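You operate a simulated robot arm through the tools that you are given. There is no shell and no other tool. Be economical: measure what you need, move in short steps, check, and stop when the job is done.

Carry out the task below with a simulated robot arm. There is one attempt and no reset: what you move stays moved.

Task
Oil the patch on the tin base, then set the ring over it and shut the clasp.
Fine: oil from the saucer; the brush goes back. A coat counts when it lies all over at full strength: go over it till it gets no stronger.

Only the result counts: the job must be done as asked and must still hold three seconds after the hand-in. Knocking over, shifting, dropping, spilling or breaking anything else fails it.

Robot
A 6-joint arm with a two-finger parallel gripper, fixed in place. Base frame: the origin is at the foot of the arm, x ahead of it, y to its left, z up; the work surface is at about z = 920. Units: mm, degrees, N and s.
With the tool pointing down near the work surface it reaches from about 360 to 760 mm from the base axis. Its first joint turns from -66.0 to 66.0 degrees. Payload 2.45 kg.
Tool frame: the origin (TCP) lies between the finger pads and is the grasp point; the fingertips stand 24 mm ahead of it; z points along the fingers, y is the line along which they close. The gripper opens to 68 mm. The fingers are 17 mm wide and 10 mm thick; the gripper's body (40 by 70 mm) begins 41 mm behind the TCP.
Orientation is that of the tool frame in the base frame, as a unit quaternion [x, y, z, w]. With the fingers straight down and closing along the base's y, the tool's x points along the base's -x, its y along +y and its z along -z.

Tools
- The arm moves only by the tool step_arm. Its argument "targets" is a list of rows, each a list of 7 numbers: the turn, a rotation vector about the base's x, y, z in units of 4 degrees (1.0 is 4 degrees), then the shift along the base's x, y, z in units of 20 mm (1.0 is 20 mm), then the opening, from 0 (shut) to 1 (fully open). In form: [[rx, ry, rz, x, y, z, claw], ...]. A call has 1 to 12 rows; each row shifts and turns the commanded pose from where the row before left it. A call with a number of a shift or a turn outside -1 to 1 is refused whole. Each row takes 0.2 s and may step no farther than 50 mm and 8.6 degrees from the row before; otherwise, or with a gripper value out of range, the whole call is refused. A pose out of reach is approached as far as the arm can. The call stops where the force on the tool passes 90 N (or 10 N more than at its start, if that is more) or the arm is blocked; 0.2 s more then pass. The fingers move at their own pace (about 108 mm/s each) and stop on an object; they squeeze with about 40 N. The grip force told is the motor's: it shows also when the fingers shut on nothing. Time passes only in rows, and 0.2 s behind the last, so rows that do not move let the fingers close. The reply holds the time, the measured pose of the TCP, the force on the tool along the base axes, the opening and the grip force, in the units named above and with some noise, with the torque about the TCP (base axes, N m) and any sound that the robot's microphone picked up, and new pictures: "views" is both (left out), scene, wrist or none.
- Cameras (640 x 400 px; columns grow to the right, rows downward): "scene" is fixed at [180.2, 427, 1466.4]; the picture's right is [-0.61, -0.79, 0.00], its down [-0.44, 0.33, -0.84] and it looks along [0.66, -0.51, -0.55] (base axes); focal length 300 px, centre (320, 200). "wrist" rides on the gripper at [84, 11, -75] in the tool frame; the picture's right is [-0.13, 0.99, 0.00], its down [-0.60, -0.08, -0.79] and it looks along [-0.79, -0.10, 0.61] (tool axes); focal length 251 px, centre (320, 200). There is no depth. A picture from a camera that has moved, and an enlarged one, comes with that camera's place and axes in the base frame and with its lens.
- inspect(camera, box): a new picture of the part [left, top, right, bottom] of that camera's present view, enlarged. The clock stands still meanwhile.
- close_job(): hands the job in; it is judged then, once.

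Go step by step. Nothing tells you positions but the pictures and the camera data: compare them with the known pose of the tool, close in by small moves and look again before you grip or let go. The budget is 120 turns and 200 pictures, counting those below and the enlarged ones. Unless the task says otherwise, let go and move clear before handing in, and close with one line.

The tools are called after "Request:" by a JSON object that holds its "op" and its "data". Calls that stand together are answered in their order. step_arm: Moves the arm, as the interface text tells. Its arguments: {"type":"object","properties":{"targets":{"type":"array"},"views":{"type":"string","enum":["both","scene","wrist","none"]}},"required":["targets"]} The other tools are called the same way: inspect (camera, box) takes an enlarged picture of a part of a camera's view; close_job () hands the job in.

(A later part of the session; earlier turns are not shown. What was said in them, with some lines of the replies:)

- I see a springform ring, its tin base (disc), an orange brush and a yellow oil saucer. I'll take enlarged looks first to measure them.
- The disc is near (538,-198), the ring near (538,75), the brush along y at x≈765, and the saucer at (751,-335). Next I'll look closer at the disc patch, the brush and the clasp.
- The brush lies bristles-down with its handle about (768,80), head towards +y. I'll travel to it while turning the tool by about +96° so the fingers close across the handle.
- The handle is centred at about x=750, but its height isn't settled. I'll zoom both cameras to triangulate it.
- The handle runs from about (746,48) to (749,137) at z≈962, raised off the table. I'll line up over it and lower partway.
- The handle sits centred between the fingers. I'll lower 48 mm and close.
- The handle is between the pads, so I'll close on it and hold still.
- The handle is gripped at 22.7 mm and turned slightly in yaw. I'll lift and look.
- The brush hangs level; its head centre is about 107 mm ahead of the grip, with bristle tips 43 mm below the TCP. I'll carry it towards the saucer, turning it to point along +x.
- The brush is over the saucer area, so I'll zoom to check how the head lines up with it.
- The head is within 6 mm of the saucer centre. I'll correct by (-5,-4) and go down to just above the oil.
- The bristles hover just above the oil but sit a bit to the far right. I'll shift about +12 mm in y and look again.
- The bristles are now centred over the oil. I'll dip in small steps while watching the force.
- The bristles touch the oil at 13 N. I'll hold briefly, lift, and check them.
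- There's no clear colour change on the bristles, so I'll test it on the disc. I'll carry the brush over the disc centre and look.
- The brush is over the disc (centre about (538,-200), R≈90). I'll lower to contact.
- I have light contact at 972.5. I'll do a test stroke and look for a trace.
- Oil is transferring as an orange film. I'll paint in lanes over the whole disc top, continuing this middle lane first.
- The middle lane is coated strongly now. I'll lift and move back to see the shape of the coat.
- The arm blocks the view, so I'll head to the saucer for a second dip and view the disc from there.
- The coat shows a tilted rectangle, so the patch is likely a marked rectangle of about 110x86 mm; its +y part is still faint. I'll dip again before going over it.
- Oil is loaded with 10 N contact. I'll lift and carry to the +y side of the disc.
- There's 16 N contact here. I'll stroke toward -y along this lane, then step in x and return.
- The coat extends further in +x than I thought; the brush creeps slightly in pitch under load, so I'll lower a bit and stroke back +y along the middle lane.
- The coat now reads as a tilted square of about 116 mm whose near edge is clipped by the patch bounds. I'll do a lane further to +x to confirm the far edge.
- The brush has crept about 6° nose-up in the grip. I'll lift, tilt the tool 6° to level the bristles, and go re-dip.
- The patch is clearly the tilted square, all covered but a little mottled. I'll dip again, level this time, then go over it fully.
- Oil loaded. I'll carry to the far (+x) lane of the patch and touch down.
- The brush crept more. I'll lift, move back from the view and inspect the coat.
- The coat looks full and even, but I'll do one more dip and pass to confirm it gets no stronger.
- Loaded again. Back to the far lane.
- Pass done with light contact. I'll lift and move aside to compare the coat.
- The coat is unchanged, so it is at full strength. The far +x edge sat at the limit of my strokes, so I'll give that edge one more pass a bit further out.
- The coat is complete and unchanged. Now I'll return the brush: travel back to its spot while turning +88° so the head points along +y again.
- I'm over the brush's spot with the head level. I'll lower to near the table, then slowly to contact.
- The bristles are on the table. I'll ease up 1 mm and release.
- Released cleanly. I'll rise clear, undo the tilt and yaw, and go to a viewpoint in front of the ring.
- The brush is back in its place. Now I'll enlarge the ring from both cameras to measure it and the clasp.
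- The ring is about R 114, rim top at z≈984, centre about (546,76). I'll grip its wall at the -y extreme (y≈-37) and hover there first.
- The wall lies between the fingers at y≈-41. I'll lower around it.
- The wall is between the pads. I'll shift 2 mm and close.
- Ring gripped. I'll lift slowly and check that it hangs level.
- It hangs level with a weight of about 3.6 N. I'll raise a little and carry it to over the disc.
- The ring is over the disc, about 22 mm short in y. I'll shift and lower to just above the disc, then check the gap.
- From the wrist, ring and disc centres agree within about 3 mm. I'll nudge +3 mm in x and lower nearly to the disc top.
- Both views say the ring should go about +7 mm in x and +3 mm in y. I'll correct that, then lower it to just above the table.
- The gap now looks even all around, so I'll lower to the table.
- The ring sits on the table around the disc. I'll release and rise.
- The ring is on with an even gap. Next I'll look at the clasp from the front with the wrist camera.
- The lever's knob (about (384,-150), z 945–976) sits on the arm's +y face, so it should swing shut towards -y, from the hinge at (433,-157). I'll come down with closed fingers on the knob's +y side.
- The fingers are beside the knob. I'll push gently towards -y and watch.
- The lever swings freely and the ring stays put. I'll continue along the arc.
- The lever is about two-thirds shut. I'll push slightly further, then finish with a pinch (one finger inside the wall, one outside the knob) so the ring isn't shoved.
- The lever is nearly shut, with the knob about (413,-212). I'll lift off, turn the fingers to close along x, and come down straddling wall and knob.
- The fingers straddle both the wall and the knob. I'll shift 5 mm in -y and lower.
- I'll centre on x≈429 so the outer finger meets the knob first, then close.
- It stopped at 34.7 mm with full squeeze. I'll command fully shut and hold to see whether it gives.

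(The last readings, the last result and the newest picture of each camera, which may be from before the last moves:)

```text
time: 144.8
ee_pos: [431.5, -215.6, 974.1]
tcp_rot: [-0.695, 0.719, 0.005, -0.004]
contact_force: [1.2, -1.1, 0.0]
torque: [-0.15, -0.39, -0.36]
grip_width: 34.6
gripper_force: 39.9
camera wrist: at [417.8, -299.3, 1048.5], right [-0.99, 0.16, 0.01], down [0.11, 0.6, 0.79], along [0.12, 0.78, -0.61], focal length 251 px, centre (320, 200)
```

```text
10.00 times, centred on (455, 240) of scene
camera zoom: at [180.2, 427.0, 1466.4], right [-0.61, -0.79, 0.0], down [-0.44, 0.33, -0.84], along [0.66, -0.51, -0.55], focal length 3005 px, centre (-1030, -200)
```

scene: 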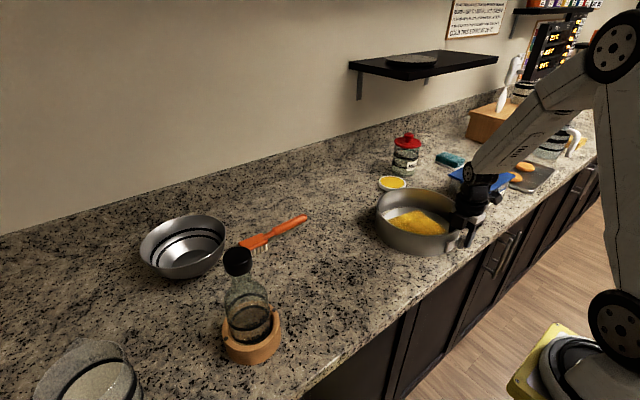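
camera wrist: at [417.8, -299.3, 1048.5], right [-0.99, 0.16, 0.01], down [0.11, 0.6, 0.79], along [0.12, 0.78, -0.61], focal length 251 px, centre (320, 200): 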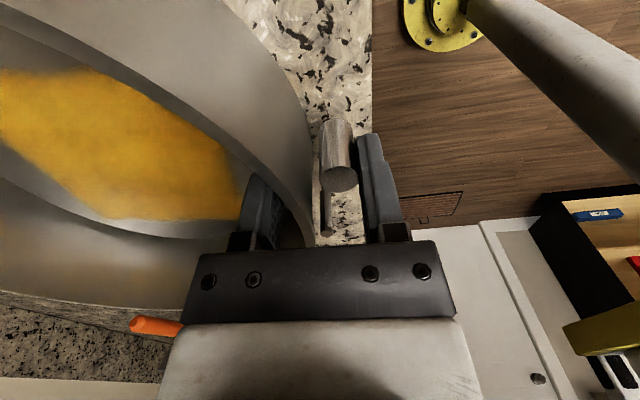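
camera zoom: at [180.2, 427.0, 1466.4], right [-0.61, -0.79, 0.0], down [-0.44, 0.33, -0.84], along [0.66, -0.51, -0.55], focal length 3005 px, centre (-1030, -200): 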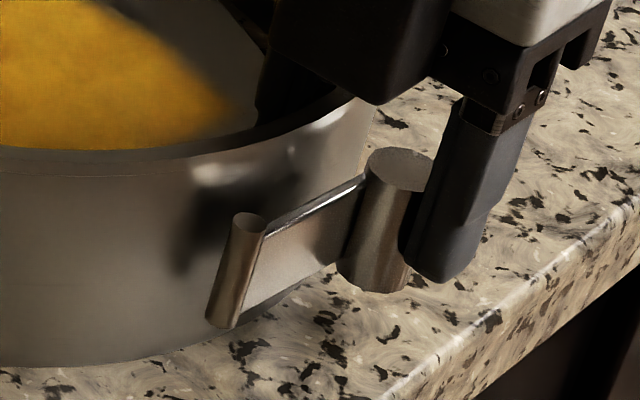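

The lever is blocked hard against a 40 N squeeze, past tangent, which suggests it's at its closed stop. I'll release, rise, and see whether it stays.

Request:
{"op": "step_arm", "data": {"targets": [[0, 0, 0, 0, 0, 0, 0.8], [0, 0, 0, 0, 0, 0, 0.9], [0, 0, 0, 0, 0, 0, 0.9], [0, 0, 0, -0.1, 0, 0.6, 0.9], [0, 0, 0, 0, 0, 1, 0.9], [0, 0, 0, 0, 0, 1, 0.9], [0, 0, 0, 0, 0, 1, 0.9], [0, 0, 0, 0, 0, 1, 0.9], [0, 0, 0, 0, 0, 1, 0.9]]}}

Request:
{"op": "inspect", "data": {"camera": "scene", "box": [370, 175, 490, 275]}}

Request:
{"op": "inspect", "data": {"camera": "wrist", "box": [160, 0, 400, 180]}}

```text
time: 146.8
ee_pos: [429.1, -215.5, 1086.0]
tcp_rot: [-0.695, 0.719, 0.005, -0.003]
contact_force: [0.5, 0.6, -0.1]
torque: [-0.02, 0.0, -0.01]
grip_width: 61.1
gripper_force: 0.0
camera wrist: at [415.9, -298.2, 1160.8], right [-0.99, 0.16, 0.01], down [0.11, 0.6, 0.79], along [0.12, 0.78, -0.61], focal length 251 px, centre (320, 200)
```

scene: 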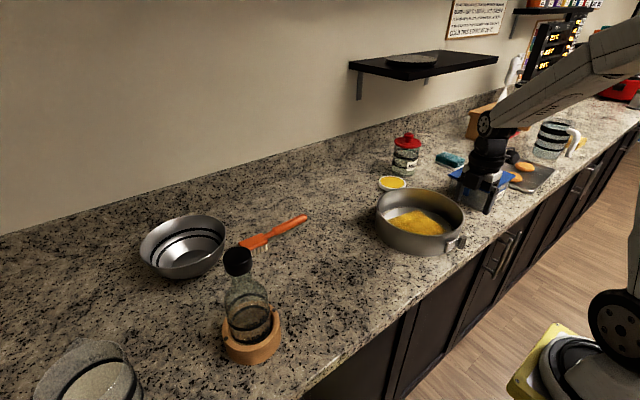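
wrist: 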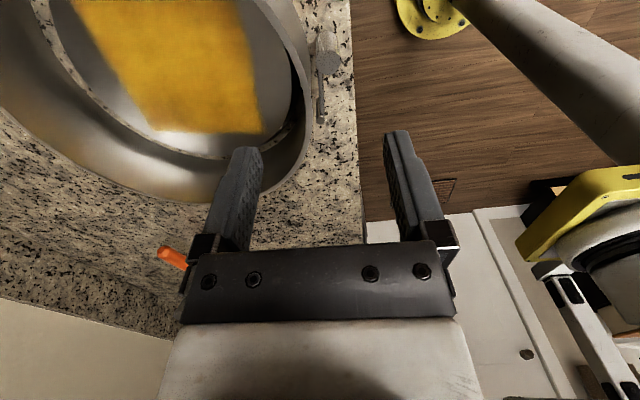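

```text
4.00 times, centred on (430, 225) of scene
camera zoom: at [180.2, 427.0, 1466.4], right [-0.61, -0.79, 0.0], down [-0.44, 0.33, -0.84], along [0.66, -0.51, -0.55], focal length 1202 px, centre (-120, 100)
```

zoom: 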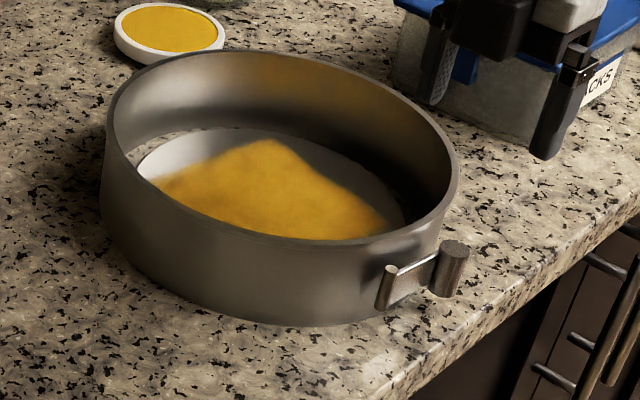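

```text
2.22 times, centred on (280, 90) of wrist
camera zoom: at [415.9, -298.2, 1160.8], right [-0.99, 0.16, 0.01], down [0.11, 0.6, 0.79], along [0.12, 0.78, -0.61], focal length 559 px, centre (409, 444)
```

zoom: 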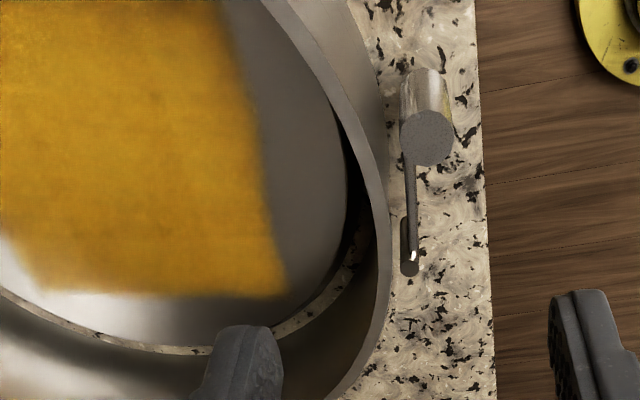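

The lever stays at its stop, tangent to the wall after about a 90° swing, and the ring encloses the base. I'll raise the arm clear and take a last check.

Request:
{"op": "step_arm", "data": {"targets": [[0, 0, 0, 0, 0, 1, 0.9], [0, 0, 0, 0, 0, 1, 0.9], [0, 0, 0, 0, 0, 1, 0.9], [0, 0, 0, 0, 0, 1, 0.9], [0, 0, 0, 0, 0, 0, 0.9], [0, 0, 0, 0, 0, 0, 0.9], [0, 0, 0, 0, 0, 0, 0.9]]}}

Request:
{"op": "inspect", "data": {"camera": "scene", "box": [430, 215, 480, 265]}}

Request:
{"op": "inspect", "data": {"camera": "scene", "box": [230, 160, 330, 260]}}

```text
time: 148.4
ee_pos: [429.4, -214.9, 1164.2]
tcp_rot: [-0.696, 0.718, 0.005, -0.003]
contact_force: [-0.2, 0.0, 0.0]
torque: [-0.01, 0.02, 0.04]
grip_width: 61.2
gripper_force: 0.1
camera wrist: at [416.3, -298.0, 1240.4], right [-0.99, 0.16, 0.01], down [0.11, 0.6, 0.79], along [0.12, 0.78, -0.61], focal length 251 px, centre (320, 200)
```

scene: 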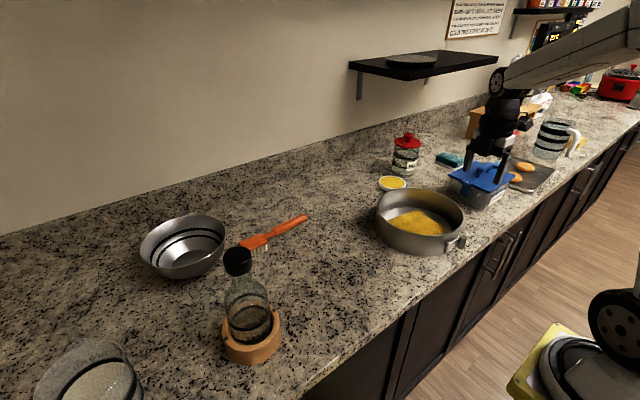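
wrist: 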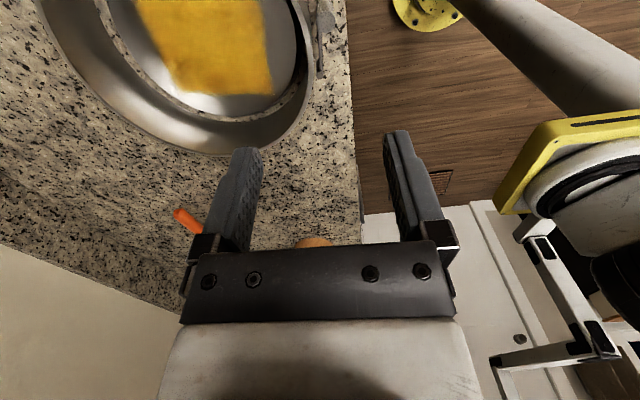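

```text
8.00 times, centred on (455, 240) of scene
camera zoom: at [180.2, 427.0, 1466.4], right [-0.61, -0.79, 0.0], down [-0.44, 0.33, -0.84], along [0.66, -0.51, -0.55], focal length 2404 px, centre (-760, -120)
```

zoom: 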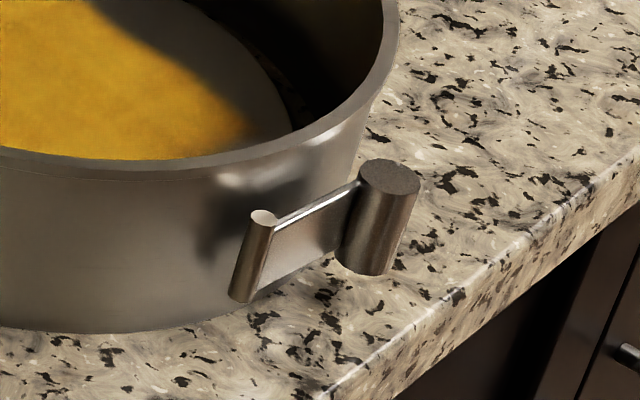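

```text
4.00 times, centred on (280, 210) of scene
camera zoom: at [180.2, 427.0, 1466.4], right [-0.61, -0.79, 0.0], down [-0.44, 0.33, -0.84], along [0.66, -0.51, -0.55], focal length 1202 px, centre (480, 160)
```

zoom: 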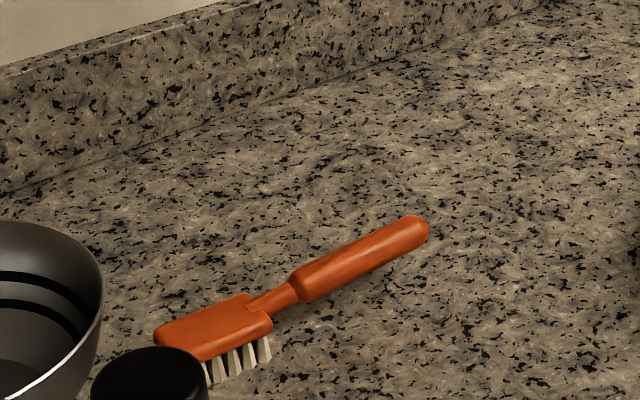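

The patch is fully coated, the brush is back in its place, the ring sits over the base and the clasp is at its stop, so I'll hand the job in.

Request:
{"op": "close_job", "data": {}}

```text
The job is handed in.
```

I oiled the patch to full strength, put the brush back, set the ring over the tin base, and swung the clasp to its hard stop. There was no click to confirm the clasp latched, but it stayed put once released.
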